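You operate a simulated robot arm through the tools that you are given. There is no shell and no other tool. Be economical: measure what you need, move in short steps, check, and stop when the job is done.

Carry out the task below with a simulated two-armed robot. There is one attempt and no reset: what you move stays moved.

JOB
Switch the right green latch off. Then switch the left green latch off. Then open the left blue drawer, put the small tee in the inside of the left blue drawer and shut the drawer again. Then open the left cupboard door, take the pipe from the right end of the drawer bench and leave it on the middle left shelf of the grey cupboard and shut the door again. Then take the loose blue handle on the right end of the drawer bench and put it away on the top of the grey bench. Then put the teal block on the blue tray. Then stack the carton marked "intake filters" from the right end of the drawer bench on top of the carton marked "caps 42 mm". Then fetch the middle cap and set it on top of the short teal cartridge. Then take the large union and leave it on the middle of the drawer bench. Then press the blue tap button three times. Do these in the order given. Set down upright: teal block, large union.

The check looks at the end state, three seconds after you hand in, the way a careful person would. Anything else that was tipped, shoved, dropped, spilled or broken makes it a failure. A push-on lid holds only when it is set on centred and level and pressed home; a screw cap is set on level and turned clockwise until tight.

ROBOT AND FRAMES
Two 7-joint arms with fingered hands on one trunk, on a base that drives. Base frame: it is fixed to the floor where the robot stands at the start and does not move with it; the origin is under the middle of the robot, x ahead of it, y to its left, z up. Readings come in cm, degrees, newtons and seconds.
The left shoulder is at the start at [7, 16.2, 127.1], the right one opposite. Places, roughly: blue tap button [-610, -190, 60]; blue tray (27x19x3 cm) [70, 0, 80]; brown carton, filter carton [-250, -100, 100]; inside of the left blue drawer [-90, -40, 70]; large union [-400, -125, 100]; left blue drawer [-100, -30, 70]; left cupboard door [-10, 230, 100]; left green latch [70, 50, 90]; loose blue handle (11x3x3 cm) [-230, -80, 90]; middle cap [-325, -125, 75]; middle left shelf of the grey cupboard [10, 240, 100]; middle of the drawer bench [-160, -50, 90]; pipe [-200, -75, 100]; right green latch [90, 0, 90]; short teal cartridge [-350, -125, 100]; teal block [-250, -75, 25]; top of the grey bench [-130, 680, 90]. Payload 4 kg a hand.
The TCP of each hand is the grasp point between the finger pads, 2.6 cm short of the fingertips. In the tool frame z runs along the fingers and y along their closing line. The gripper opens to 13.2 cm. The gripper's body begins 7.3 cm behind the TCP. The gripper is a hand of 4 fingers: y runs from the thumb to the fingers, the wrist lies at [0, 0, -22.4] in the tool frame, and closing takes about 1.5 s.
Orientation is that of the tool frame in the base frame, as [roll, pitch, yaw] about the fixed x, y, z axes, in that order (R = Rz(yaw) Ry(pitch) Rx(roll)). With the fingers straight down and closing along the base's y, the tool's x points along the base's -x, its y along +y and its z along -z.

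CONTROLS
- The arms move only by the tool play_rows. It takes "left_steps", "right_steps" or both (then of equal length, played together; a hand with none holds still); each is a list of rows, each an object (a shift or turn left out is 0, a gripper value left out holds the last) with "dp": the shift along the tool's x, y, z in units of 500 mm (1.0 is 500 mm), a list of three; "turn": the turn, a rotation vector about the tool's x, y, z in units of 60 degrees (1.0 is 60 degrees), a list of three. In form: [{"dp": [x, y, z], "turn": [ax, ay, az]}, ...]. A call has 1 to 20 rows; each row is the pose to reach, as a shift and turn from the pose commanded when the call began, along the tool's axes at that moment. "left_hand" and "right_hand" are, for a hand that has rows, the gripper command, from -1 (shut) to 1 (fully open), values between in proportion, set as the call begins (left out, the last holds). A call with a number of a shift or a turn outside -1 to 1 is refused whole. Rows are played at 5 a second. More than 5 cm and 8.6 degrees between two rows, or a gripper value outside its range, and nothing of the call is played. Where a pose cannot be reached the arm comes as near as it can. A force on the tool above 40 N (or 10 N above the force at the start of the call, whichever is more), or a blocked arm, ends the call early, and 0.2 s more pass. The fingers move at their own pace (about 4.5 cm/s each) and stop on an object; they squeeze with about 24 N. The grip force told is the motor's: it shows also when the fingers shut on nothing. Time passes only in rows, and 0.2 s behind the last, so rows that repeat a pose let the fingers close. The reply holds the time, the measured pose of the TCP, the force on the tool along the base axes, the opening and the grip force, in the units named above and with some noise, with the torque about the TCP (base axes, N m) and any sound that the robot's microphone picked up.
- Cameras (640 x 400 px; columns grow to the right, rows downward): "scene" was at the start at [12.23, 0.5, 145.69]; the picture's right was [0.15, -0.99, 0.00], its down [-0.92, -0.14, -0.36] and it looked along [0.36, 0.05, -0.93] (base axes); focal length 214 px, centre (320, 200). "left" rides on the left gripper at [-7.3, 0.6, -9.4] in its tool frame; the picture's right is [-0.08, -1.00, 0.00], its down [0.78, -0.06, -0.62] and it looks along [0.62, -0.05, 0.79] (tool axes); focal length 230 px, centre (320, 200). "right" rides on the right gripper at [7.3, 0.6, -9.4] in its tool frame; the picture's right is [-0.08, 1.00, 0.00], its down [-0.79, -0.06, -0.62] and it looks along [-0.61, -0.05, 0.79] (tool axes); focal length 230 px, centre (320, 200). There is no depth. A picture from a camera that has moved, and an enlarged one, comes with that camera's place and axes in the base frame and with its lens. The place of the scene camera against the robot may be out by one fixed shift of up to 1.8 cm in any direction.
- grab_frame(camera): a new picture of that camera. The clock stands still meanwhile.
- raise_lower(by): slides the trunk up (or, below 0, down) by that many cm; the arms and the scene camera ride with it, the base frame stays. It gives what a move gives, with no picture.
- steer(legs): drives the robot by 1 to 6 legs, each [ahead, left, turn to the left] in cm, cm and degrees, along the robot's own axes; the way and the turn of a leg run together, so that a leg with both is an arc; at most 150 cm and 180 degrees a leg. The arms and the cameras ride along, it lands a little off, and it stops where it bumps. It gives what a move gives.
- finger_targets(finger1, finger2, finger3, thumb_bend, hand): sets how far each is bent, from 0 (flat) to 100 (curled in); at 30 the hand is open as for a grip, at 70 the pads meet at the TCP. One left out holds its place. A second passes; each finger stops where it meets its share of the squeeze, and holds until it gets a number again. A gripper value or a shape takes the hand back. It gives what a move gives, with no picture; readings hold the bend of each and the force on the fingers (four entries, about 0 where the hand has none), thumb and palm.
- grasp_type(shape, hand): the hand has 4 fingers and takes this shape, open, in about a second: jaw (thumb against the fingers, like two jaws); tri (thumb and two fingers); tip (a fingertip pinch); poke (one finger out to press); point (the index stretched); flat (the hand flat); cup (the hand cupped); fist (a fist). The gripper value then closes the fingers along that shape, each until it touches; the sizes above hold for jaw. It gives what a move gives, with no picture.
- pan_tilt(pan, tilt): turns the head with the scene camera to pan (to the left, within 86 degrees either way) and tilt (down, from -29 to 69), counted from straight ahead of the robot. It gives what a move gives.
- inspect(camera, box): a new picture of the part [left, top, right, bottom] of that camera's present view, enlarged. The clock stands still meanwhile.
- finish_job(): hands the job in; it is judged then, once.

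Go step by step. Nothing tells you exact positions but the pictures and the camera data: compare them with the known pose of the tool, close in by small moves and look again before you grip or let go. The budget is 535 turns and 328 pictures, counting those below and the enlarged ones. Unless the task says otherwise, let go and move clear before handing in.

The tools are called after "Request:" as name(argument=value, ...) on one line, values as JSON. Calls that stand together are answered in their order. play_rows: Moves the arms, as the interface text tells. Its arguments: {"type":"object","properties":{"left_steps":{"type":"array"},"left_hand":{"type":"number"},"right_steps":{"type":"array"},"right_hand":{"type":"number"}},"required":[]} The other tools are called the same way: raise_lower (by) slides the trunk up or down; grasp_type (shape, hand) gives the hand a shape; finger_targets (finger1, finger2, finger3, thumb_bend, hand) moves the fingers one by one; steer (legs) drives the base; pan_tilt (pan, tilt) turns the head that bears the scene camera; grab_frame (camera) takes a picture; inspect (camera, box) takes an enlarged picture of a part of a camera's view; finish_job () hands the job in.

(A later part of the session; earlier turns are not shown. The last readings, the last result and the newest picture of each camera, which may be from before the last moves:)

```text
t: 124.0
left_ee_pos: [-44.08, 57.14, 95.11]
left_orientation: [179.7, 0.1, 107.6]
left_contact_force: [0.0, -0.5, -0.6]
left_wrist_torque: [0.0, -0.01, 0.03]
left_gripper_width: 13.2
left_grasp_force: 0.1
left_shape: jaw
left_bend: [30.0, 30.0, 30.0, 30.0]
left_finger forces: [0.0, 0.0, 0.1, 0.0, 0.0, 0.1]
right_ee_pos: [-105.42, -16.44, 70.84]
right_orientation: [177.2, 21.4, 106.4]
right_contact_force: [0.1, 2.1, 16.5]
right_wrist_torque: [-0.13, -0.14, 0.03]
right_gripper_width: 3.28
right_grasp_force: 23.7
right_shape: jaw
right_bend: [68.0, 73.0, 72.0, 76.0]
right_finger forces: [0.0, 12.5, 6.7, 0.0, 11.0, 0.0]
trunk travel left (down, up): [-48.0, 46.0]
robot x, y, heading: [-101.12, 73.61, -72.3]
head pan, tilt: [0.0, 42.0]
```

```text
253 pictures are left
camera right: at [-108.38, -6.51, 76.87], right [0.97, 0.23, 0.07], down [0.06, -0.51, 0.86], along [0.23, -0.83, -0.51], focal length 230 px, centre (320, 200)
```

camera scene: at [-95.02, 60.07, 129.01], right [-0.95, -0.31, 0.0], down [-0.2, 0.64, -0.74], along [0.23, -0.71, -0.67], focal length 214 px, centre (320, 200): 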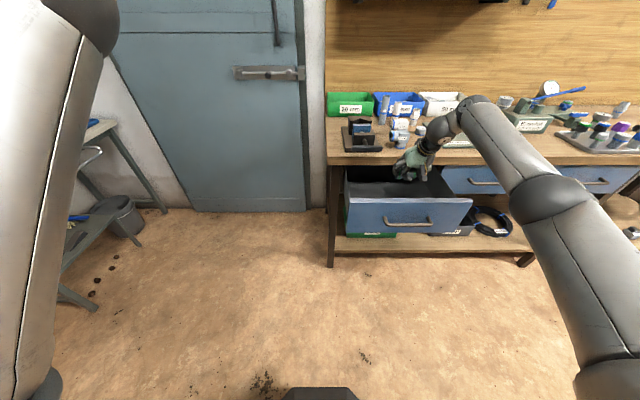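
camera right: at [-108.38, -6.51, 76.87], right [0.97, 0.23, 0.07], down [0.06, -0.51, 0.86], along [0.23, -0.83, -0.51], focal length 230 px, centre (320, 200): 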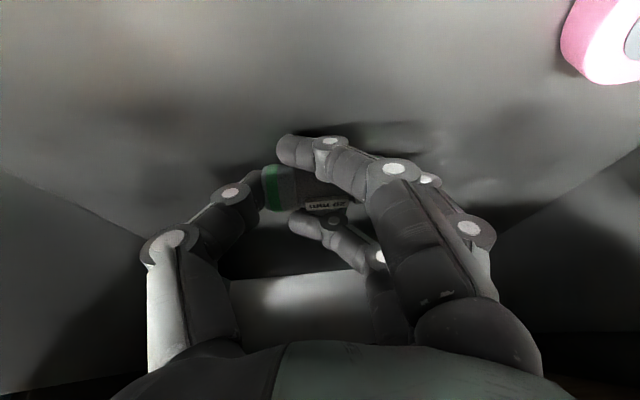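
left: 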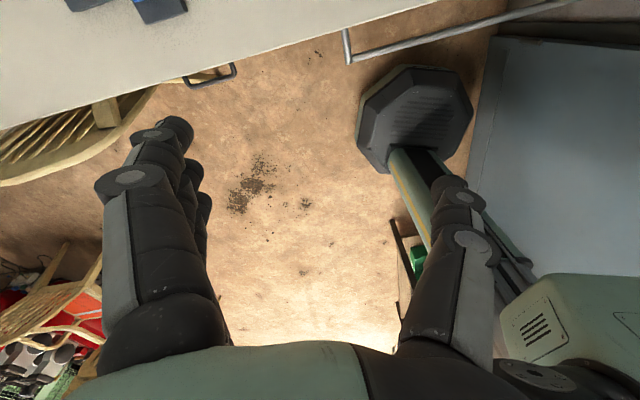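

The tee has reached the drawer floor (16 N upward). I'll release and lift out.

Request:
play_rows(right_steps=[{"dp": [-0.002, 0, -0.006]}, {"dp": [-0.002, 0, -0.006]}, {"dp": [-0.002, 0, -0.006]}, {"dp": [-0.002, 0, -0.006]}, {"dp": [-0.002, 0, -0.006]}, {"dp": [-0.002, 0, -0.006]}, {"dp": [-0.02, 0, -0.055]}, {"dp": [-0.05, 0, -0.13]}, {"dp": [-0.08, 0, -0.21]}, {"dp": [-0.115, 0, -0.29]}], right_hand=0.5)

Request:
raise_lower(by=25)

Request:
grab_frame(camera="right")

Request:
grab_frame(camera="scene")

```text
t: 126.1
left_ee_pos: [-44.05, 56.86, 95.11]
left_orientation: [179.7, 0.1, 107.6]
left_contact_force: [-0.8, -0.3, 0.2]
left_wrist_torque: [0.0, 0.02, 0.0]
left_gripper_width: 13.18
left_grasp_force: 0.0
left_shape: jaw
left_bend: [30.0, 30.0, 30.0, 30.0]
left_finger forces: [0.1, 0.0, 0.0, 0.1, 0.0, 0.0]
right_ee_pos: [-106.48, -15.95, 81.1]
right_orientation: [177.7, 18.9, 107.2]
right_contact_force: [-1.6, 2.9, -2.8]
right_wrist_torque: [0.02, 0.22, 0.14]
right_gripper_width: 9.86
right_grasp_force: 0.0
right_shape: jaw
right_bend: [64.0, 63.0, 64.0, 60.0]
right_finger forces: [0.0, 0.0, 3.5, 0.1, 0.1, 0.0]
trunk travel left (down, up): [-48.0, 46.0]
robot x, y, heading: [-100.71, 73.06, -72.4]
head pan, tilt: [0.0, 42.0]
stopped in row 10 (right hand): the force on the tool passed its limit (the readings are from after the stop); the commanded pose is now the measured one
```

```text
t: 126.8
left_ee_pos: [-44.12, 56.95, 98.27]
left_orientation: [179.9, 0.1, 107.6]
left_contact_force: [-0.5, -0.2, 0.4]
left_wrist_torque: [-0.01, -0.02, 0.01]
left_gripper_width: 13.21
left_grasp_force: 0.1
left_shape: jaw
left_bend: [30.0, 30.0, 30.0, 30.0]
left_finger forces: [0.1, 0.0, 0.0, 0.0, 0.1, 0.0]
right_ee_pos: [-106.58, -15.3, 83.22]
right_orientation: [177.9, 17.6, 107.5]
right_contact_force: [-0.8, 0.9, 0.0]
right_wrist_torque: [0.0, 0.02, 0.06]
right_gripper_width: 9.87
right_grasp_force: 0.1
right_shape: jaw
right_bend: [64.0, 63.0, 64.0, 60.0]
right_finger forces: [0.1, 0.0, 1.3, 0.0, 0.0, 0.0]
trunk travel left (down, up): [-51.0, 43.0]
robot x, y, heading: [-100.61, 73.27, -72.2]
head pan, tilt: [0.0, 42.0]
stopped: the force on the tool passed its limit (the readings are from after the stop); the commanded pose is now the measured one
```

```text
252 pictures are left
camera right: at [-109.39, -5.86, 89.97], right [0.97, 0.24, 0.06], down [0.09, -0.56, 0.82], along [0.23, -0.79, -0.57], focal length 230 px, centre (320, 200)
```

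right: 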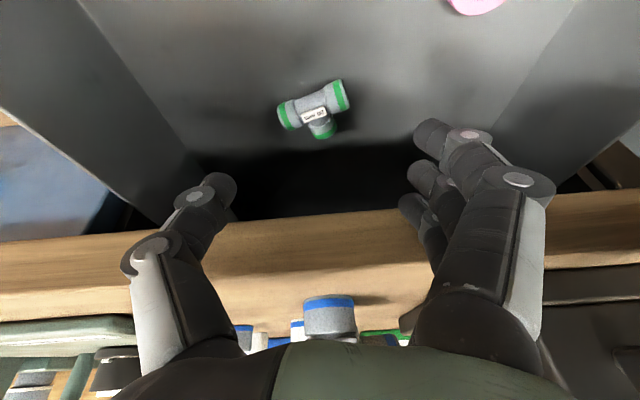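

```text
251 pictures are left
camera scene: at [-95.06, 60.24, 125.14], right [-0.95, -0.3, 0.0], down [-0.2, 0.64, -0.74], along [0.23, -0.71, -0.67], focal length 214 px, centre (320, 200)
```

scene: 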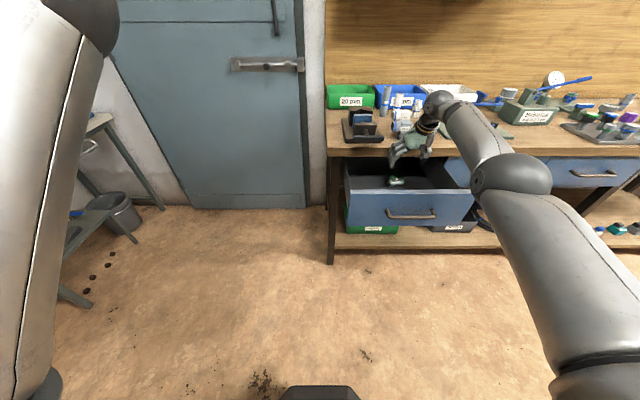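

The tee lies in the drawer. A finger caught under the bench edge, so I'll move back before rising.

Request:
play_rows(right_steps=[{"dp": [0.03, 0, 0.005]}, {"dp": [0.075, 0, -0.022]}, {"dp": [0.11, 0, -0.033]}, {"dp": [0.11, 0, -0.033]}])

Request:
raise_lower(by=30)

Request:
grab_frame(camera="scene")

```text
t: 127.8
left_ee_pos: [-43.98, 56.9, 98.2]
left_orientation: [179.8, 0.0, 107.6]
left_contact_force: [0.1, -0.1, 1.0]
left_wrist_torque: [0.02, 0.01, 0.01]
left_gripper_width: 13.2
left_grasp_force: 0.2
left_shape: jaw
left_bend: [30.0, 30.0, 30.0, 30.0]
left_finger forces: [0.1, 0.0, 0.1, 0.0, 0.0, 0.0]
right_ee_pos: [-108.43, -9.98, 82.96]
right_orientation: [177.9, 17.6, 107.5]
right_contact_force: [0.0, -0.7, -0.2]
right_wrist_torque: [0.01, 0.0, 0.02]
right_gripper_width: 9.87
right_grasp_force: 0.0
right_shape: jaw
right_bend: [64.0, 63.0, 64.0, 60.0]
right_finger forces: [0.0, 0.0, 0.0, 0.1, 0.0, 0.1]
trunk travel left (down, up): [-51.0, 43.0]
robot x, y, heading: [-100.63, 73.07, -72.3]
head pan, tilt: [0.0, 42.0]
```

```text
t: 130.8
left_ee_pos: [-44.09, 56.99, 128.13]
left_orientation: [179.8, 0.1, 107.6]
left_contact_force: [-0.7, -0.1, -0.7]
left_wrist_torque: [0.02, 0.02, 0.01]
left_gripper_width: 13.19
left_grasp_force: 0.1
left_shape: jaw
left_bend: [30.0, 30.0, 30.0, 30.0]
left_finger forces: [0.0, 0.1, 0.0, 0.0, 0.0, 0.0]
right_ee_pos: [-108.18, -9.93, 112.92]
right_orientation: [177.9, 17.5, 107.6]
right_contact_force: [0.9, -0.7, -0.1]
right_wrist_torque: [-0.01, -0.02, -0.03]
right_gripper_width: 9.92
right_grasp_force: 0.0
right_shape: jaw
right_bend: [64.0, 63.0, 64.0, 60.0]
right_finger forces: [0.0, 0.0, 0.1, 0.0, 0.0, 0.0]
trunk travel left (down, up): [-81.0, 13.0]
robot x, y, heading: [-101.09, 73.02, -72.1]
head pan, tilt: [0.0, 42.0]
```

```text
250 pictures are left
camera scene: at [-95.03, 60.12, 155.04], right [-0.95, -0.3, 0.0], down [-0.2, 0.64, -0.74], along [0.23, -0.71, -0.67], focal length 214 px, centre (320, 200)
```

scene: 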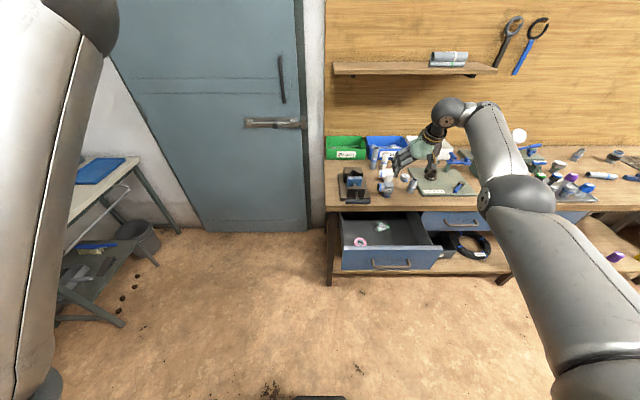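

The tee is inside. To close the drawer I'll back off, lower a closed hand in front of the bar and push by driving forward.

Request:
steer(legs=[[-34, 0, 0]])

Request:
raise_lower(by=-38)

Request:
play_rows(right_steps=[{"dp": [0, 0, 0]}, {"dp": [0, 0, 0]}, {"dp": [0, 0, 0]}, {"dp": [0, 0, 0]}, {"dp": [0, 0, 0]}, {"dp": [0, 0, 0]}], right_hand=-1)

Request:
grab_frame(camera="scene")

Request:
grab_frame(camera="right")

```text
t: 133.1
left_ee_pos: [-54.42, 89.09, 128.16]
left_orientation: [179.8, 0.0, 107.4]
left_contact_force: [1.2, 0.5, -1.1]
left_wrist_torque: [0.01, -0.02, -0.03]
left_gripper_width: 13.19
left_grasp_force: 0.0
left_shape: jaw
left_bend: [30.0, 30.0, 30.0, 30.0]
left_finger forces: [0.0, 0.1, 0.0, 0.0, 0.0, 0.1]
right_ee_pos: [-118.94, 22.56, 112.82]
right_orientation: [177.9, 17.4, 107.4]
right_contact_force: [0.8, -0.4, -0.5]
right_wrist_torque: [-0.01, 0.03, 0.0]
right_gripper_width: 9.89
right_grasp_force: 0.0
right_shape: jaw
right_bend: [64.0, 63.0, 64.0, 60.0]
right_finger forces: [0.0, 0.0, 0.0, 0.0, 0.0, 0.1]
trunk travel left (down, up): [-81.0, 13.0]
robot x, y, heading: [-111.31, 105.58, -72.5]
head pan, tilt: [0.0, 42.0]
```

```text
t: 136.7
left_ee_pos: [-54.48, 89.37, 90.17]
left_orientation: [179.8, 0.1, 107.4]
left_contact_force: [0.1, -0.4, 0.2]
left_wrist_torque: [-0.02, 0.0, 0.01]
left_gripper_width: 13.21
left_grasp_force: 0.1
left_shape: jaw
left_bend: [30.0, 30.0, 30.0, 30.0]
left_finger forces: [0.1, 0.0, 0.0, 0.1, 0.0, 0.1]
right_ee_pos: [-118.96, 22.72, 74.98]
right_orientation: [177.9, 17.5, 107.5]
right_contact_force: [-1.1, 0.6, 0.5]
right_wrist_torque: [0.0, 0.03, -0.03]
right_gripper_width: 9.9
right_grasp_force: 0.0
right_shape: jaw
right_bend: [64.0, 63.0, 64.0, 60.0]
right_finger forces: [0.0, 0.0, 0.0, 0.0, 0.0, 0.0]
trunk travel left (down, up): [-43.0, 51.0]
robot x, y, heading: [-110.8, 105.94, -72.5]
head pan, tilt: [0.0, 42.0]
```

```text
t: 138.1
left_ee_pos: [-54.48, 89.33, 90.16]
left_orientation: [179.8, 0.1, 107.4]
left_contact_force: [0.8, 0.1, -0.2]
left_wrist_torque: [0.01, 0.02, 0.0]
left_gripper_width: 13.14
left_grasp_force: 0.0
left_shape: jaw
left_bend: [30.0, 30.0, 30.0, 30.0]
left_finger forces: [0.0, 0.0, 0.0, 0.0, 0.0, 0.0]
right_ee_pos: [-118.97, 22.67, 74.97]
right_orientation: [177.8, 17.5, 107.4]
right_contact_force: [-0.4, 0.5, 0.0]
right_wrist_torque: [0.01, -0.01, -0.02]
right_gripper_width: 0.0
right_grasp_force: 9.5
right_shape: jaw
right_bend: [64.0, 60.0, 64.0, 65.0]
right_finger forces: [0.0, 0.0, 0.0, 0.0, 0.0, 0.0]
trunk travel left (down, up): [-43.0, 51.0]
robot x, y, heading: [-111.03, 106.01, -72.6]
head pan, tilt: [0.0, 42.0]
```

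```text
249 pictures are left
camera scene: at [-105.43, 92.73, 117.04], right [-0.95, -0.3, 0.0], down [-0.2, 0.64, -0.74], along [0.22, -0.71, -0.67], focal length 214 px, centre (320, 200)
```

scene: 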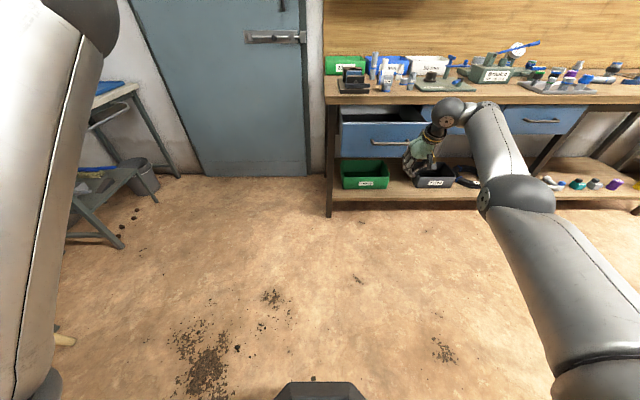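

```text
248 pictures are left
camera right: at [-121.73, 32.21, 81.67], right [0.97, 0.24, 0.06], down [0.09, -0.56, 0.82], along [0.23, -0.79, -0.57], focal length 230 px, centre (320, 200)
```

right: 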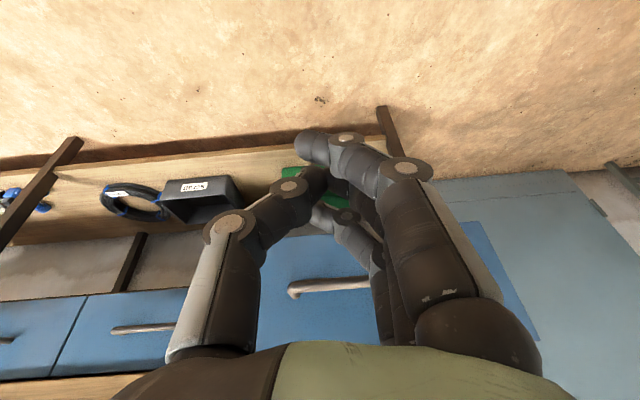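

I'm lined up near the right end of the bar. I'll shift 4 cm left and push.

Request:
steer(legs=[[0, 4, 0], [28, 0, 0]])

Request:
grab_frame(camera="scene")

```text
t: 140.6
left_ee_pos: [-42.09, 64.3, 90.0]
left_orientation: [179.8, 0.0, 107.8]
left_contact_force: [-0.7, 0.0, -0.3]
left_wrist_torque: [0.01, 0.04, -0.01]
left_gripper_width: 13.19
left_grasp_force: 0.0
left_shape: jaw
left_bend: [30.0, 30.0, 30.0, 30.0]
left_finger forces: [0.0, 0.0, 0.0, 0.0, 0.1, 0.0]
right_ee_pos: [-106.17, -2.7, 74.93]
right_orientation: [178.0, 17.6, 107.8]
right_contact_force: [-0.4, 0.1, 0.1]
right_wrist_torque: [0.0, 0.02, -0.03]
right_gripper_width: 0.0
right_grasp_force: 24.0
right_shape: jaw
right_bend: [67.0, 59.0, 68.0, 66.0]
right_finger forces: [0.1, 0.0, 0.1, 0.0, 0.1, 0.0]
trunk travel left (down, up): [-43.0, 51.0]
robot x, y, heading: [-98.76, 80.24, -72.1]
head pan, tilt: [0.0, 42.0]
```

```text
247 pictures are left
camera scene: at [-93.06, 67.29, 117.03], right [-0.95, -0.31, 0.0], down [-0.21, 0.64, -0.74], along [0.23, -0.71, -0.67], focal length 214 px, centre (320, 200)
```

scene: 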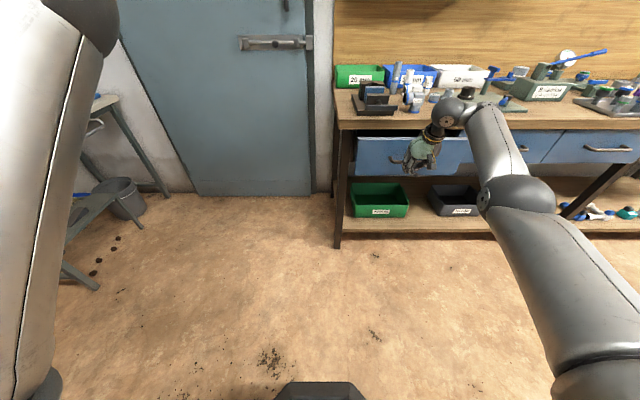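

Request:
steer(legs=[[11, 0, 0]])

Request:
grab_frame(camera="scene")

```text
t: 141.8
left_ee_pos: [-39.32, 55.04, 90.13]
left_orientation: [179.8, 0.0, 107.5]
left_contact_force: [1.0, 1.1, -0.7]
left_wrist_torque: [-0.02, -0.06, -0.03]
left_gripper_width: 13.2
left_grasp_force: 0.0
left_shape: jaw
left_bend: [30.0, 30.0, 30.0, 30.0]
left_finger forces: [0.0, 0.0, 0.0, 0.1, 0.0, 0.1]
right_ee_pos: [-103.53, -11.66, 74.67]
right_orientation: [178.2, 17.1, 108.1]
right_contact_force: [-2.0, 6.0, 1.4]
right_wrist_torque: [-0.06, 0.04, -0.02]
right_gripper_width: 0.01
right_grasp_force: 23.8
right_shape: jaw
right_bend: [67.0, 59.0, 69.0, 66.0]
right_finger forces: [0.0, 0.0, 4.8, 0.0, 0.0, 0.0]
trunk travel left (down, up): [-43.0, 51.0]
robot x, y, heading: [-95.53, 71.13, -72.3]
head pan, tilt: [0.0, 42.0]
stopped in leg 1: the force on the tool passed its limit (the readings are from after the stop); the commanded pose is now the measured one
```

```text
246 pictures are left
camera scene: at [-90.17, 58.29, 117.05], right [-0.95, -0.3, 0.0], down [-0.2, 0.64, -0.74], along [0.23, -0.71, -0.67], focal length 214 px, centre (320, 200)
```

scene: 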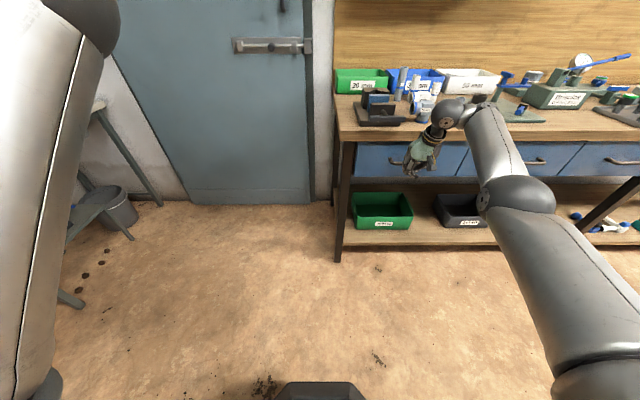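

The force stop suggests the drawer is shut. I'll back off and check.

Request:
steer(legs=[[-15, 0, 0]])

Request:
inspect(camera="scene", box=[320, 60, 560, 210])

```text
t: 143.2
left_ee_pos: [-43.88, 69.45, 90.15]
left_orientation: [179.8, -0.1, 107.5]
left_contact_force: [-1.2, -0.1, 0.3]
left_wrist_torque: [-0.01, 0.0, -0.01]
left_gripper_width: 13.18
left_grasp_force: 0.0
left_shape: jaw
left_bend: [30.0, 30.0, 30.0, 30.0]
left_finger forces: [0.0, 0.0, 0.1, 0.0, 0.0, 0.1]
right_ee_pos: [-108.3, 2.9, 74.57]
right_orientation: [178.2, 17.0, 108.2]
right_contact_force: [0.1, -0.2, 0.1]
right_wrist_torque: [-0.04, 0.02, -0.04]
right_gripper_width: 0.0
right_grasp_force: 23.9
right_shape: jaw
right_bend: [67.0, 59.0, 68.0, 66.0]
right_finger forces: [0.1, 0.1, 0.1, 0.0, 0.1, 0.0]
trunk travel left (down, up): [-43.0, 51.0]
robot x, y, heading: [-100.19, 85.73, -72.0]
head pan, tilt: [0.0, 42.0]
```

```text
2.67 times, centred on (440, 135) of scene
camera zoom: at [-94.84, 72.69, 117.06], right [-0.95, -0.3, 0.0], down [-0.2, 0.64, -0.74], along [0.23, -0.71, -0.67], focal length 572 px, centre (0, 373)
```

zoom: 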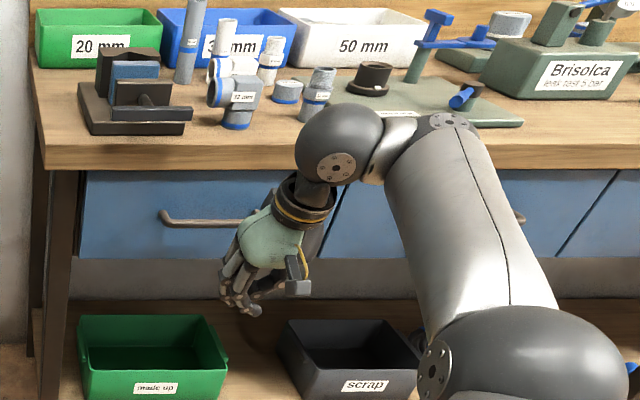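

Request:
raise_lower(by=43)

Request:
inspect(camera="scene", box=[310, 150, 630, 350])

Request:
grab_frame(camera="right")

```text
refused: 43 is not a number from -40 to 40
```

```text
2.00 times, centred on (470, 250) of scene
camera zoom: at [-94.84, 72.69, 117.06], right [-0.95, -0.3, 0.0], down [-0.2, 0.64, -0.74], along [0.23, -0.71, -0.67], focal length 429 px, centre (20, 100)
```

zoom: 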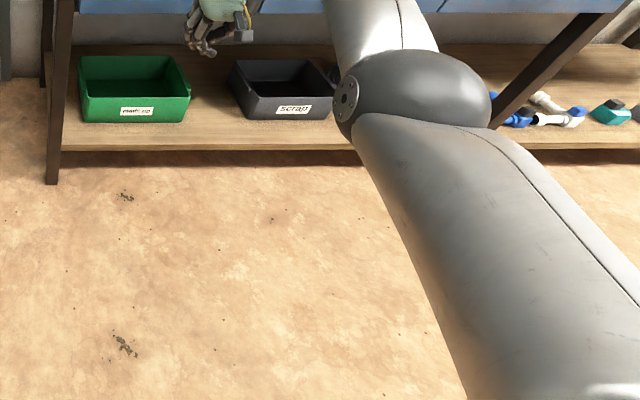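

```text
243 pictures are left
camera right: at [-111.13, 12.29, 81.42], right [0.97, 0.25, 0.05], down [0.1, -0.57, 0.82], along [0.23, -0.79, -0.57], focal length 230 px, centre (320, 200)
```

right: 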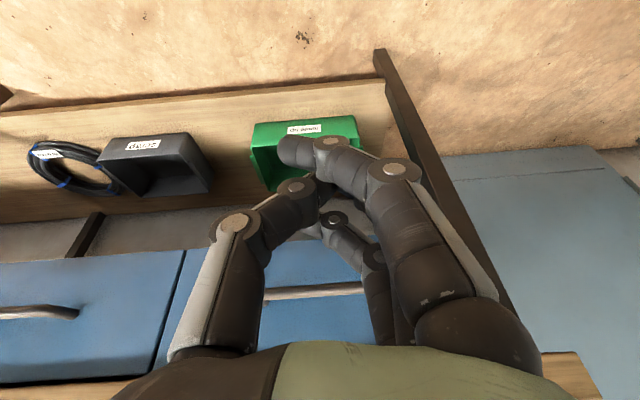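

Request:
inspect(camera="right", box=[60, 220, 380, 400])

Request:
raise_lower(by=40)

Request:
grab_frame(camera="right")

```text
2.00 times, centred on (220, 310) of right
camera zoom: at [-111.13, 12.29, 81.42], right [0.97, 0.25, 0.05], down [0.1, -0.57, 0.82], along [0.23, -0.79, -0.57], focal length 460 px, centre (520, -20)
```

zoom: 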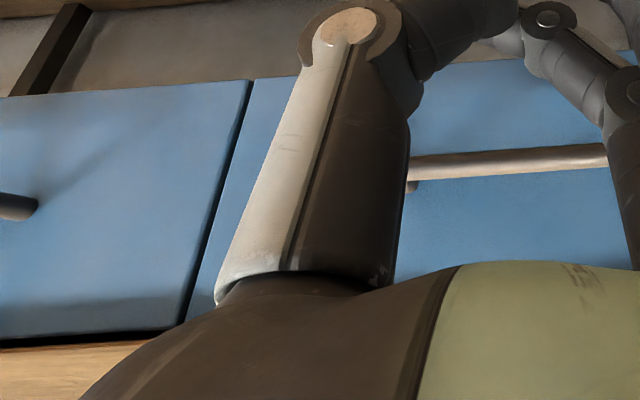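

```text
t: 147.0
left_ee_pos: [-43.88, 69.29, 130.17]
left_orientation: [179.8, 0.1, 107.5]
left_contact_force: [-0.9, -0.2, 0.0]
left_wrist_torque: [0.01, -0.01, 0.01]
left_gripper_width: 13.16
left_grasp_force: 0.1
left_shape: jaw
left_bend: [30.0, 30.0, 30.0, 30.0]
left_finger forces: [0.1, 0.1, 0.0, 0.0, 0.0, 0.1]
right_ee_pos: [-108.32, 2.81, 114.51]
right_orientation: [178.3, 16.9, 108.1]
right_contact_force: [0.3, 0.6, 0.0]
right_wrist_torque: [-0.03, 0.03, -0.03]
right_gripper_width: 0.0
right_grasp_force: 23.9
right_shape: jaw
right_bend: [67.0, 59.0, 68.0, 66.0]
right_finger forces: [0.1, 0.1, 0.0, 0.0, 0.0, 0.0]
trunk travel left (down, up): [-83.0, 11.0]
robot x, y, heading: [-100.48, 85.87, -72.6]
head pan, tilt: [0.0, 42.0]
```

```text
241 pictures are left
camera right: at [-111.1, 12.21, 121.34], right [0.97, 0.25, 0.05], down [0.1, -0.57, 0.82], along [0.23, -0.78, -0.57], focal length 230 px, centre (320, 200)
```

right: 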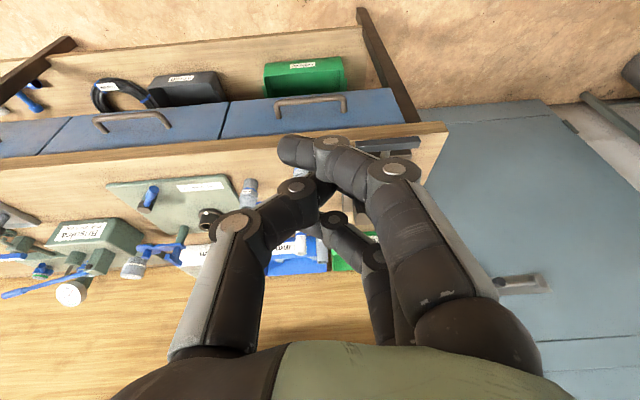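

The left drawer's face lines up with its neighbour, so it's shut. Next is the grey cupboard; I'll turn left and look for it.

Request:
steer(legs=[[0, 0, 90]])

Request:
pan_tilt(pan=40, tilt=25)

Request:
grab_frame(camera="scene")

```text
t: 151.2
left_ee_pos: [-84.43, 142.53, 130.16]
left_orientation: [179.8, 0.0, -162.2]
left_contact_force: [0.6, 0.8, -0.2]
left_wrist_torque: [-0.01, 0.02, -0.01]
left_gripper_width: 13.19
left_grasp_force: 0.1
left_shape: jaw
left_bend: [30.0, 30.0, 30.0, 30.0]
left_finger forces: [0.1, 0.1, 0.0, 0.1, 0.0, 0.0]
right_ee_pos: [-17.63, 78.45, 114.57]
right_orientation: [178.2, 17.0, -161.6]
right_contact_force: [0.1, -0.1, -1.0]
right_wrist_torque: [-0.01, -0.01, 0.03]
right_gripper_width: 0.02
right_grasp_force: 24.4
right_shape: jaw
right_bend: [67.0, 59.0, 68.0, 66.0]
right_finger forces: [0.0, 0.0, 0.0, 0.0, 0.0, 0.0]
trunk travel left (down, up): [-83.0, 11.0]
robot x, y, heading: [-100.44, 85.86, 18.0]
head pan, tilt: [0.0, 42.0]
```

```text
t: 152.3
left_ee_pos: [-84.41, 142.49, 130.08]
left_orientation: [179.8, 0.1, -162.2]
left_contact_force: [0.3, -0.4, 0.2]
left_wrist_torque: [-0.01, 0.02, -0.01]
left_gripper_width: 13.18
left_grasp_force: 0.0
left_shape: jaw
left_bend: [30.0, 30.0, 30.0, 30.0]
left_finger forces: [0.0, 0.0, 0.0, 0.1, 0.0, 0.0]
right_ee_pos: [-17.49, 78.42, 114.48]
right_orientation: [178.1, 17.0, -161.6]
right_contact_force: [0.0, 0.0, 0.0]
right_wrist_torque: [-0.02, 0.01, -0.01]
right_gripper_width: 0.01
right_grasp_force: 24.1
right_shape: jaw
right_bend: [67.0, 59.0, 68.0, 66.0]
right_finger forces: [0.0, 0.1, 0.0, 0.0, 0.0, 0.0]
trunk travel left (down, up): [-83.0, 11.0]
robot x, y, heading: [-100.51, 85.81, 17.9]
head pan, tilt: [40.0, 25.0]
```

```text
240 pictures are left
camera scene: at [-89.17, 94.69, 159.67], right [0.85, -0.53, 0.0], down [-0.22, -0.36, -0.91], along [0.48, 0.77, -0.42], focal length 214 px, centre (320, 200)
```

scene: 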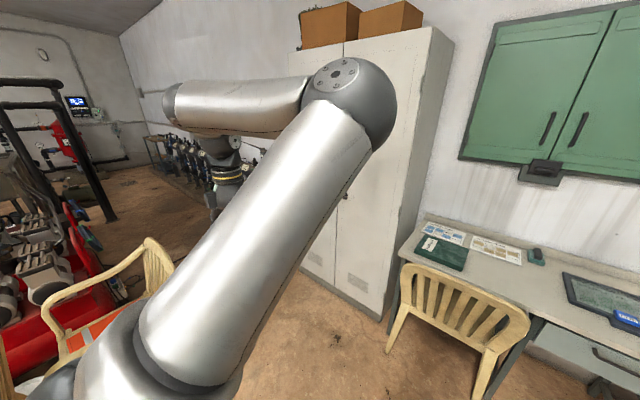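

I see the grey two-door cupboard ahead to the left. I'll move forward and left towards it.

Request:
steer(legs=[[35, 0, 0], [0, 75, 0]])

Request:
pan_tilt(pan=20, tilt=25)

Request:
grab_frame(camera="scene")

```text
t: 158.2
left_ee_pos: [-73.92, 224.32, 130.16]
left_orientation: [179.8, 0.1, -162.6]
left_contact_force: [-0.5, -0.3, -0.7]
left_wrist_torque: [0.02, -0.01, -0.01]
left_gripper_width: 13.2
left_grasp_force: 0.1
left_shape: jaw
left_bend: [30.0, 30.0, 30.0, 30.0]
left_finger forces: [0.0, 0.0, 0.0, 0.0, 0.0, 0.0]
right_ee_pos: [-7.49, 159.9, 114.52]
right_orientation: [178.1, 17.0, -162.0]
right_contact_force: [0.3, 0.3, 0.4]
right_wrist_torque: [-0.02, 0.02, -0.03]
right_gripper_width: 0.0
right_grasp_force: 23.8
right_shape: jaw
right_bend: [67.0, 59.0, 68.0, 66.0]
right_finger forces: [0.1, 0.0, 0.1, 0.0, 0.0, 0.0]
trunk travel left (down, up): [-83.0, 11.0]
robot x, y, heading: [-90.23, 167.7, 17.8]
head pan, tilt: [40.0, 25.0]
```

```text
t: 159.0
left_ee_pos: [-73.93, 224.37, 130.16]
left_orientation: [179.8, 0.0, -162.5]
left_contact_force: [0.3, -0.7, -0.5]
left_wrist_torque: [-0.01, 0.0, 0.01]
left_gripper_width: 13.19
left_grasp_force: 0.0
left_shape: jaw
left_bend: [30.0, 30.0, 30.0, 30.0]
left_finger forces: [0.0, 0.0, 0.0, 0.0, 0.0, 0.0]
right_ee_pos: [-7.55, 159.95, 114.63]
right_orientation: [178.2, 16.9, -162.0]
right_contact_force: [-0.4, -0.3, -0.2]
right_wrist_torque: [0.02, -0.01, -0.01]
right_gripper_width: 0.0
right_grasp_force: 24.2
right_shape: jaw
right_bend: [67.0, 59.0, 68.0, 66.0]
right_finger forces: [0.0, 0.1, 0.0, 0.1, 0.1, 0.1]
trunk travel left (down, up): [-83.0, 11.0]
robot x, y, heading: [-90.44, 167.63, 17.4]
head pan, tilt: [20.0, 25.0]
```

```text
239 pictures are left
camera scene: at [-76.67, 174.51, 159.67], right [0.61, -0.79, 0.0], down [-0.33, -0.26, -0.91], along [0.72, 0.55, -0.42], focal length 214 px, centre (320, 200)
```

scene: 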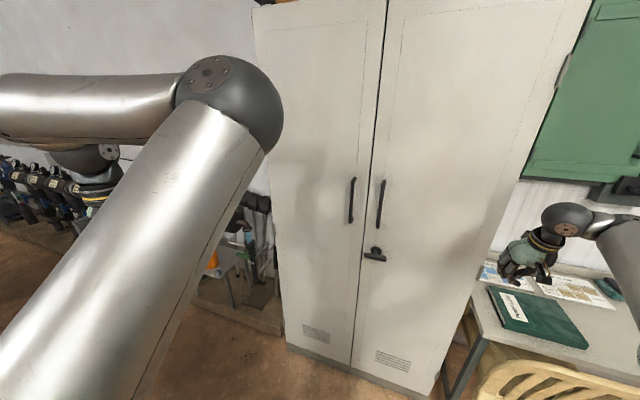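

Request:
inspect(camera="scene", box=[310, 160, 440, 285])

```text
3.20 times, centred on (375, 222) of scene
camera zoom: at [-76.67, 174.51, 159.67], right [0.61, -0.79, 0.0], down [-0.33, -0.26, -0.91], along [0.72, 0.55, -0.42], focal length 686 px, centre (144, 128)
```

zoom: 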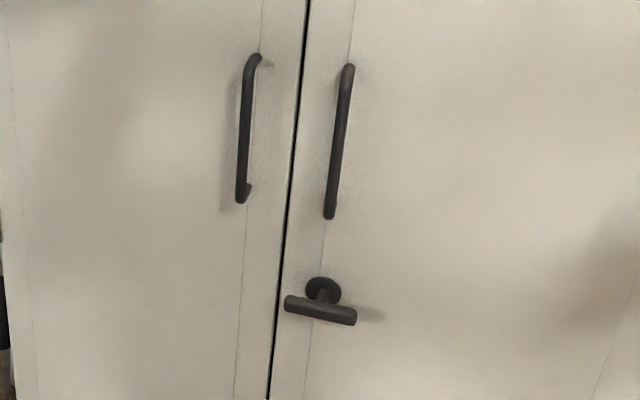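

The left door's handle is a vertical bar at roughly F=55, L=205, z=122 in room axes. I'll bring the left hand in front of it, tilting it level.

Request:
play_rows(left_steps=[{"dp": [-0.06, -0.049, 0.012], "turn": [0, -0.073, 0]}, {"dp": [-0.12, -0.097, 0.025], "turn": [0, -0.146, 0]}, {"dp": [-0.18, -0.146, 0.037], "turn": [0, -0.219, 0]}, {"dp": [-0.24, -0.194, 0.05], "turn": [0, -0.292, 0]}, {"dp": [-0.3, -0.242, 0.062], "turn": [0, -0.365, 0]}, {"dp": [-0.36, -0.291, 0.074], "turn": [0, -0.438, 0]}, {"dp": [-0.42, -0.34, 0.086], "turn": [0, -0.511, 0]}, {"dp": [-0.48, -0.388, 0.098], "turn": [0, -0.584, 0]}, {"dp": [-0.54, -0.436, 0.11], "turn": [0, -0.657, 0]}, {"dp": [-0.6, -0.485, 0.123], "turn": [0, -0.73, 0]}, {"dp": [-0.66, -0.533, 0.135], "turn": [0, -0.803, 0]}, {"dp": [-0.72, -0.582, 0.148], "turn": [0, -0.876, 0]}, {"dp": [-0.78, -0.63, 0.16], "turn": [0, -0.95, 0]}])

Request:
play_rows(left_steps=[{"turn": [0, -0.11, 0]}, {"turn": [0, -0.22, 0]}, {"turn": [0, -0.33, 0]}, {"turn": [0, -0.44, 0]}, {"turn": [0, -0.53, 0]}])

Request:
grab_frame(camera="left")

Request:
grab_frame(camera="scene")

```text
t: 161.8
left_ee_pos: [-27.49, 217.51, 122.55]
left_orientation: [-175.9, 56.7, -158.1]
left_contact_force: [-0.1, 0.0, 0.3]
left_wrist_torque: [-0.05, 0.01, 0.04]
left_gripper_width: 13.18
left_grasp_force: 0.0
left_shape: jaw
left_bend: [30.0, 30.0, 30.0, 30.0]
left_finger forces: [0.0, 0.0, 0.0, 0.1, 0.1, 0.0]
left hand out of reach, approached as far as the arm can: row 9, 10, 11, 12, 13
right_ee_pos: [-7.26, 160.0, 114.36]
right_orientation: [178.1, 16.9, -161.9]
right_contact_force: [0.1, 0.0, -0.4]
right_wrist_torque: [0.01, -0.03, -0.01]
right_gripper_width: 0.0
right_grasp_force: 23.7
right_shape: jaw
right_bend: [67.0, 59.0, 68.0, 66.0]
right_finger forces: [0.0, 0.1, 0.0, 0.0, 0.1, 0.0]
trunk travel left (down, up): [-83.0, 11.0]
robot x, y, heading: [-90.42, 167.66, 17.6]
head pan, tilt: [20.0, 25.0]
```

```text
t: 163.0
left_ee_pos: [-27.83, 219.83, 122.89]
left_orientation: [-177.4, 82.2, -159.8]
left_contact_force: [0.2, 0.1, 0.2]
left_wrist_torque: [-0.02, 0.02, -0.02]
left_gripper_width: 13.21
left_grasp_force: 0.1
left_shape: jaw
left_bend: [30.0, 30.0, 30.0, 30.0]
left_finger forces: [0.0, 0.0, 0.1, 0.0, 0.0, 0.1]
left hand out of reach, approached as far as the arm can: row 1, 2, 3, 4, 5
right_ee_pos: [-7.57, 160.01, 114.56]
right_orientation: [178.3, 17.0, -162.0]
right_contact_force: [0.2, 0.4, 0.6]
right_wrist_torque: [-0.03, -0.04, 0.0]
right_gripper_width: 0.01
right_grasp_force: 23.5
right_shape: jaw
right_bend: [67.0, 59.0, 68.0, 66.0]
right_finger forces: [0.0, 0.0, 0.0, 0.1, 0.0, 0.1]
trunk travel left (down, up): [-83.0, 11.0]
robot x, y, heading: [-90.55, 167.7, 17.6]
head pan, tilt: [20.0, 25.0]
```

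```text
237 pictures are left
camera left: at [-35.9, 217.77, 131.46], right [0.31, -0.95, 0.08], down [-0.66, -0.28, -0.69], along [0.68, 0.16, -0.72], focal length 230 px, centre (320, 200)
```

left: 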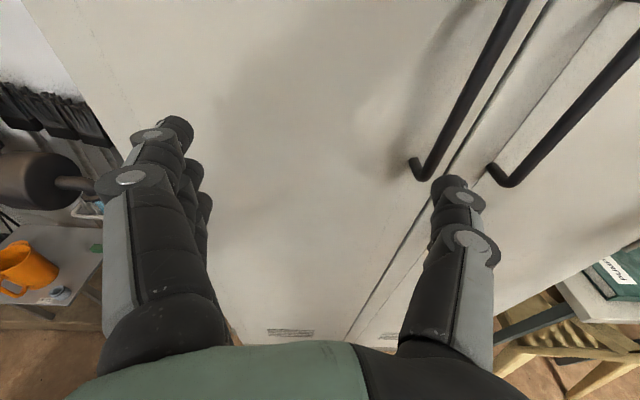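

```text
236 pictures are left
camera scene: at [-76.59, 174.46, 159.67], right [0.61, -0.79, 0.0], down [-0.34, -0.26, -0.91], along [0.72, 0.55, -0.42], focal length 214 px, centre (320, 200)
```

scene: 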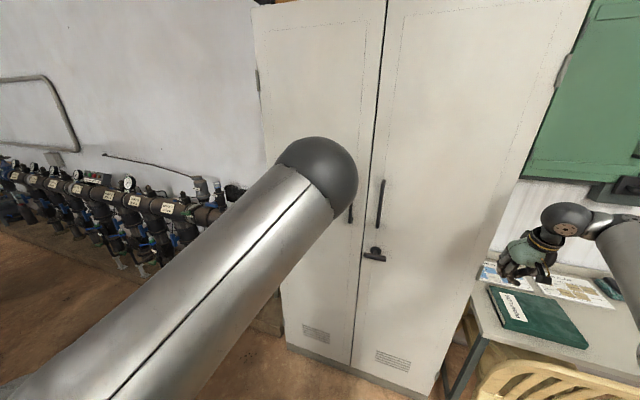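

The left door's bar bottom is at [-7.9, 211, 113]. I'll shift the base right so the open left hand faces the bar.

Request:
steer(legs=[[0, -14.5, 0], [7, 0, 0]])

Request:
grab_frame(camera="left")

```text
t: 165.0
left_ee_pos: [-17.69, 208.15, 123.36]
left_orientation: [-177.0, 82.4, -159.5]
left_contact_force: [0.0, -0.5, -0.2]
left_wrist_torque: [0.05, -0.01, -0.03]
left_gripper_width: 13.2
left_grasp_force: 0.0
left_shape: jaw
left_bend: [30.0, 30.0, 30.0, 30.0]
left_finger forces: [0.0, 0.0, 0.0, 0.1, 0.0, 0.1]
right_ee_pos: [2.7, 148.32, 115.08]
right_orientation: [178.2, 17.2, -161.9]
right_contact_force: [-0.6, -0.4, 0.8]
right_wrist_torque: [0.0, 0.0, 0.02]
right_gripper_width: 0.0
right_grasp_force: 24.1
right_shape: jaw
right_bend: [67.0, 59.0, 68.0, 66.0]
right_finger forces: [0.0, 0.0, 0.1, 0.0, 0.1, 0.0]
trunk travel left (down, up): [-83.0, 11.0]
robot x, y, heading: [-79.68, 156.37, 17.7]
head pan, tilt: [20.0, 25.0]
```

```text
235 pictures are left
camera left: at [-25.83, 206.2, 131.87], right [0.31, -0.95, 0.08], down [-0.66, -0.28, -0.7], along [0.68, 0.16, -0.71], focal length 230 px, centre (320, 200)
```

left: 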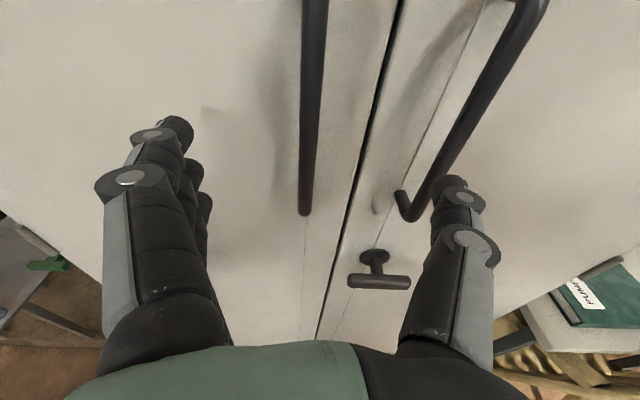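

The bar sits between the open fingers. I'll narrow the opening and move forward 9 cm.

Request:
play_rows(left_steps=[{"dp": [0, 0, 0]}, {"dp": [0, 0, 0]}, {"dp": [0, 0, 0]}, {"dp": [0, 0, 0]}, {"dp": [0, 0, 0]}, {"dp": [0, 0, 0.06]}, {"dp": [0, 0, 0.12]}, {"dp": [0, 0, 0.18]}, {"dp": [0, 0, 0.18]}], left_hand=-0.1)

Request:
grab_frame(camera="left")

```text
t: 166.8
left_ee_pos: [-9.99, 211.43, 122.12]
left_orientation: [-179.9, 82.1, -161.8]
left_contact_force: [-15.8, -4.2, 5.3]
left_wrist_torque: [0.36, -0.49, 0.62]
left_gripper_width: 5.94
left_grasp_force: 0.0
left_shape: jaw
left_bend: [75.0, 73.0, 73.0, 70.0]
left_finger forces: [16.8, 0.0, 0.0, 0.1, 0.0, 0.0]
right_ee_pos: [2.81, 148.43, 114.99]
right_orientation: [178.2, 17.2, -161.9]
right_contact_force: [-0.6, -0.3, 0.9]
right_wrist_torque: [0.02, 0.02, 0.0]
right_gripper_width: 0.0
right_grasp_force: 24.1
right_shape: jaw
right_bend: [67.0, 59.0, 68.0, 66.0]
right_finger forces: [0.0, 0.0, 0.1, 0.0, 0.1, 0.0]
trunk travel left (down, up): [-83.0, 11.0]
robot x, y, heading: [-79.56, 156.06, 17.7]
head pan, tilt: [20.0, 25.0]
stopped in row 9 (left hand): the force on the tool passed its limit (the readings are from after the stop); the commanded pose is now the measured one
```

```text
234 pictures are left
camera left: at [-18.06, 209.25, 130.57], right [0.32, -0.94, 0.08], down [-0.66, -0.28, -0.69], along [0.67, 0.17, -0.72], focal length 230 px, centre (320, 200)
```

left: 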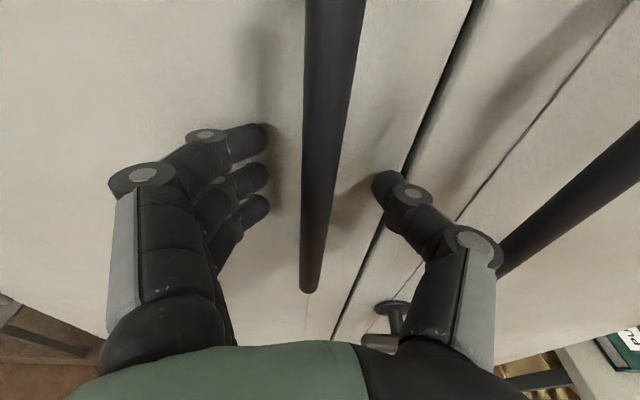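

Request:
play_rows(left_steps=[{"dp": [0, 0, -0.012]}, {"dp": [0, 0, -0.012]}, {"dp": [0, 0, -0.012]}, {"dp": [0, 0, -0.012]}, {"dp": [0, 0, -0.012]}, {"dp": [0, 0, -0.012]}, {"dp": [0, 0, -0.012]}], left_hand=-1)

Request:
grab_frame(camera="left")

```text
t: 168.4
left_ee_pos: [-10.19, 211.14, 121.67]
left_orientation: [-179.3, 81.8, -161.1]
left_contact_force: [-3.6, 2.1, -0.4]
left_wrist_torque: [0.13, -0.07, -0.05]
left_gripper_width: 0.01
left_grasp_force: 24.2
left_shape: jaw
left_bend: [76.0, 59.0, 64.0, 65.0]
left_finger forces: [0.1, 0.0, 6.7, 0.0, 0.0, 0.1]
right_ee_pos: [3.25, 148.63, 114.68]
right_orientation: [178.2, 17.0, -161.8]
right_contact_force: [-0.3, -0.8, 0.1]
right_wrist_torque: [0.0, 0.02, 0.01]
right_gripper_width: 0.0
right_grasp_force: 23.7
right_shape: jaw
right_bend: [67.0, 59.0, 68.0, 66.0]
right_finger forces: [0.1, 0.0, 0.1, 0.0, 0.1, 0.0]
trunk travel left (down, up): [-83.0, 11.0]
robot x, y, heading: [-79.67, 156.34, 17.9]
head pan, tilt: [20.0, 25.0]
```

```text
233 pictures are left
camera left: at [-18.14, 209.1, 130.29], right [0.32, -0.94, 0.08], down [-0.67, -0.28, -0.69], along [0.67, 0.17, -0.72], focal length 230 px, centre (320, 200)
```

left: 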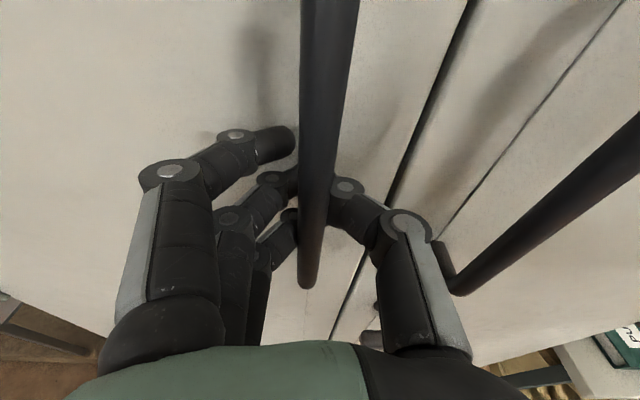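

Hooked behind the bar. I'll pull by driving back.

Request:
steer(legs=[[-10, 1.3, 0]])

Request:
grab_frame(camera="left")

```text
t: 169.6
left_ee_pos: [-19.66, 209.67, 121.56]
left_orientation: [-179.6, 81.7, -161.4]
left_contact_force: [2.3, 18.5, -1.1]
left_wrist_torque: [0.4, -0.07, -0.28]
left_gripper_width: 0.0
left_grasp_force: 24.1
left_shape: jaw
left_bend: [76.0, 57.0, 61.0, 65.0]
left_finger forces: [0.0, 0.1, 19.3, 0.0, 0.1, 0.1]
right_ee_pos: [-6.36, 146.93, 114.42]
right_orientation: [178.3, 16.8, -161.9]
right_contact_force: [1.0, 0.3, -0.7]
right_wrist_torque: [-0.02, -0.02, 0.01]
right_gripper_width: 0.0
right_grasp_force: 24.3
right_shape: jaw
right_bend: [67.0, 59.0, 68.0, 66.0]
right_finger forces: [0.1, 0.1, 0.0, 0.0, 0.1, 0.0]
trunk travel left (down, up): [-83.0, 11.0]
robot x, y, heading: [-89.41, 154.03, 17.6]
head pan, tilt: [20.0, 25.0]
```

```text
232 pictures are left
camera left: at [-27.68, 207.48, 130.1], right [0.32, -0.94, 0.08], down [-0.67, -0.28, -0.69], along [0.67, 0.17, -0.72], focal length 230 px, centre (320, 200)
```

left: 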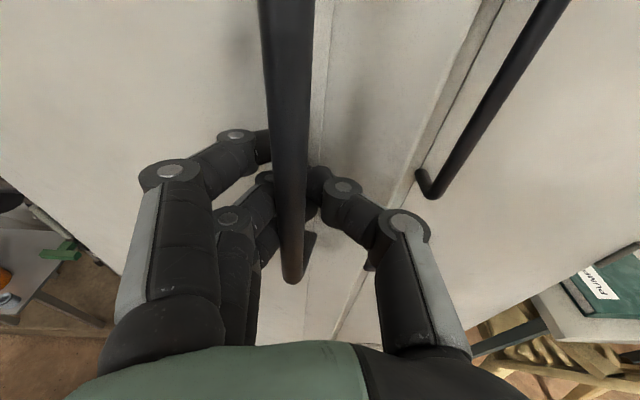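

The door is opening. I'll keep pulling along the arc.

Request:
steer(legs=[[-9, 5, 0], [-9, 7, 0]])

Request:
grab_frame(camera="left")

Request:
grab_frame(camera="scene")

```text
t: 171.5
left_ee_pos: [-38.68, 215.69, 121.82]
left_orientation: [176.9, 81.9, -164.2]
left_contact_force: [9.6, 15.9, -8.6]
left_wrist_torque: [0.27, -0.29, -0.33]
left_gripper_width: 0.0
left_grasp_force: 24.0
left_shape: jaw
left_bend: [76.0, 56.0, 58.0, 67.0]
left_finger forces: [0.0, 0.0, 17.1, 0.0, 0.1, 0.1]
right_ee_pos: [-25.21, 152.34, 114.36]
right_orientation: [178.4, 16.6, -161.8]
right_contact_force: [-0.5, 0.4, 0.4]
right_wrist_torque: [-0.01, -0.03, -0.03]
right_gripper_width: 0.01
right_grasp_force: 23.6
right_shape: jaw
right_bend: [67.0, 59.0, 68.0, 66.0]
right_finger forces: [0.0, 0.0, 0.0, 0.0, 0.0, 0.0]
trunk travel left (down, up): [-83.0, 11.0]
robot x, y, heading: [-108.45, 159.35, 17.7]
head pan, tilt: [20.0, 25.0]
stopped in leg 2: the force on the tool passed its limit (the readings are from after the stop); the commanded pose is now the measured one
```

```text
231 pictures are left
camera left: at [-46.71, 213.38, 130.34], right [0.33, -0.94, 0.07], down [-0.66, -0.29, -0.69], along [0.67, 0.18, -0.72], focal length 230 px, centre (320, 200)
```

left: 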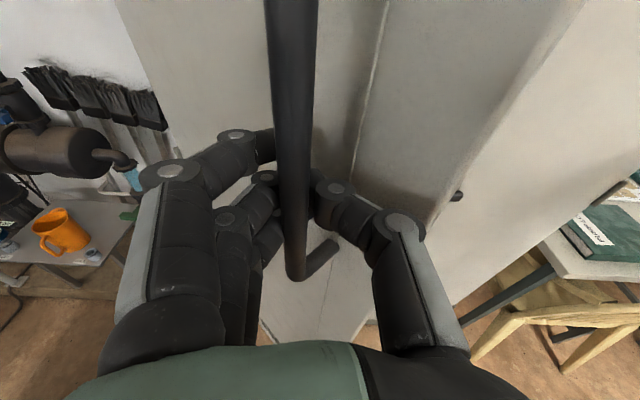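

```text
230 pictures are left
camera scene: at [-94.27, 166.92, 159.6], right [0.61, -0.79, 0.0], down [-0.34, -0.26, -0.9], along [0.72, 0.55, -0.43], focal length 214 px, centre (320, 200)
```

scene: 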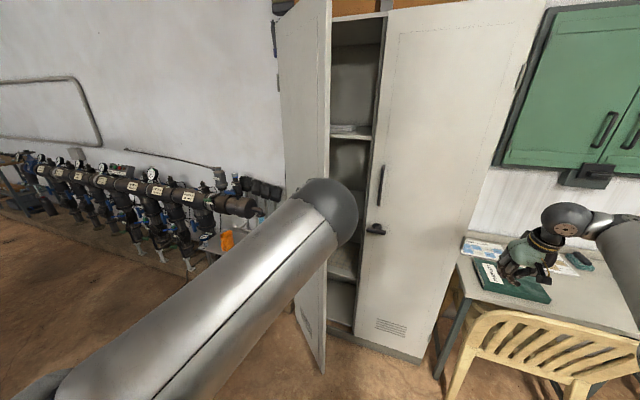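

The door is about 45° open. I'll release the bar and move the left hand out and right, to go round and push the door from inside.

Request:
play_rows(left_steps=[{"dp": [0, 0, 0]}, {"dp": [0, 0, 0]}, {"dp": [0, 0, 0]}, {"dp": [0, 0, 0]}, {"dp": [0, 0, 0]}, {"dp": [0, 0, 0]}, {"dp": [0, 0, -0.08]}, {"dp": [0, 0, -0.16]}, {"dp": [0, 0, -0.22]}], left_hand=0)

Request:
grab_frame(camera="left")

```text
t: 173.5
left_ee_pos: [-50.03, 212.57, 123.04]
left_orientation: [179.7, 81.4, -160.5]
left_contact_force: [-0.6, -0.3, -0.2]
left_wrist_torque: [-0.01, -0.02, 0.04]
left_gripper_width: 6.54
left_grasp_force: 0.1
left_shape: jaw
left_bend: [73.0, 73.0, 73.0, 70.0]
left_finger forces: [0.0, 0.1, 0.0, 0.0, 0.0, 0.0]
right_ee_pos: [-25.67, 151.99, 114.57]
right_orientation: [178.1, 16.9, -162.0]
right_contact_force: [0.1, 0.2, -0.2]
right_wrist_torque: [-0.01, 0.03, 0.05]
right_gripper_width: 0.0
right_grasp_force: 23.5
right_shape: jaw
right_bend: [67.0, 59.0, 68.0, 66.0]
right_finger forces: [0.0, 0.0, 0.1, 0.0, 0.0, 0.0]
trunk travel left (down, up): [-83.0, 11.0]
robot x, y, heading: [-108.51, 159.28, 18.0]
head pan, tilt: [20.0, 25.0]
```

```text
229 pictures are left
camera left: at [-57.94, 210.2, 131.56], right [0.35, -0.93, 0.08], down [-0.66, -0.3, -0.69], along [0.66, 0.19, -0.72], focal length 230 px, centre (320, 200)
```

left: 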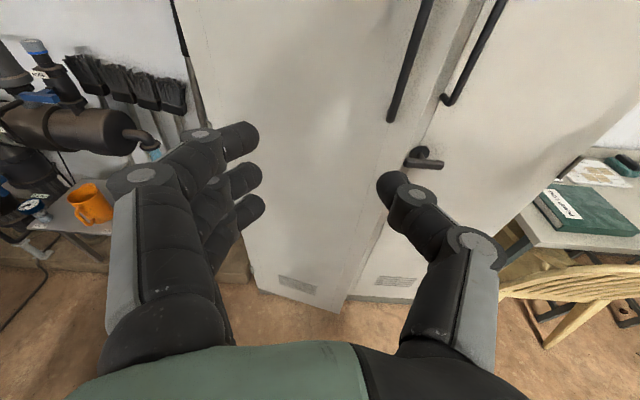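

Request:
grab_frame(camera="scene")

```text
228 pictures are left
camera scene: at [-94.75, 166.48, 159.67], right [0.61, -0.79, 0.0], down [-0.33, -0.26, -0.91], along [0.72, 0.55, -0.42], focal length 214 px, centre (320, 200)
```

scene: 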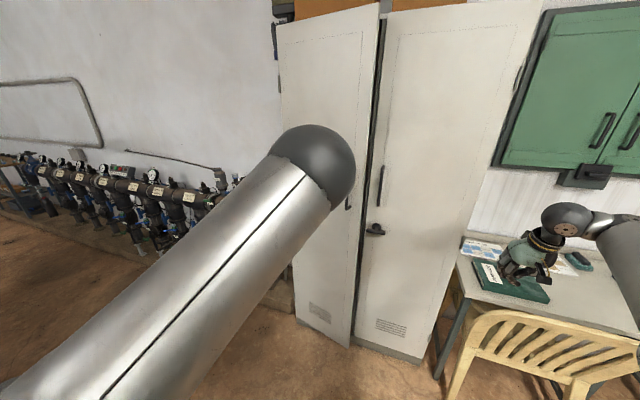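

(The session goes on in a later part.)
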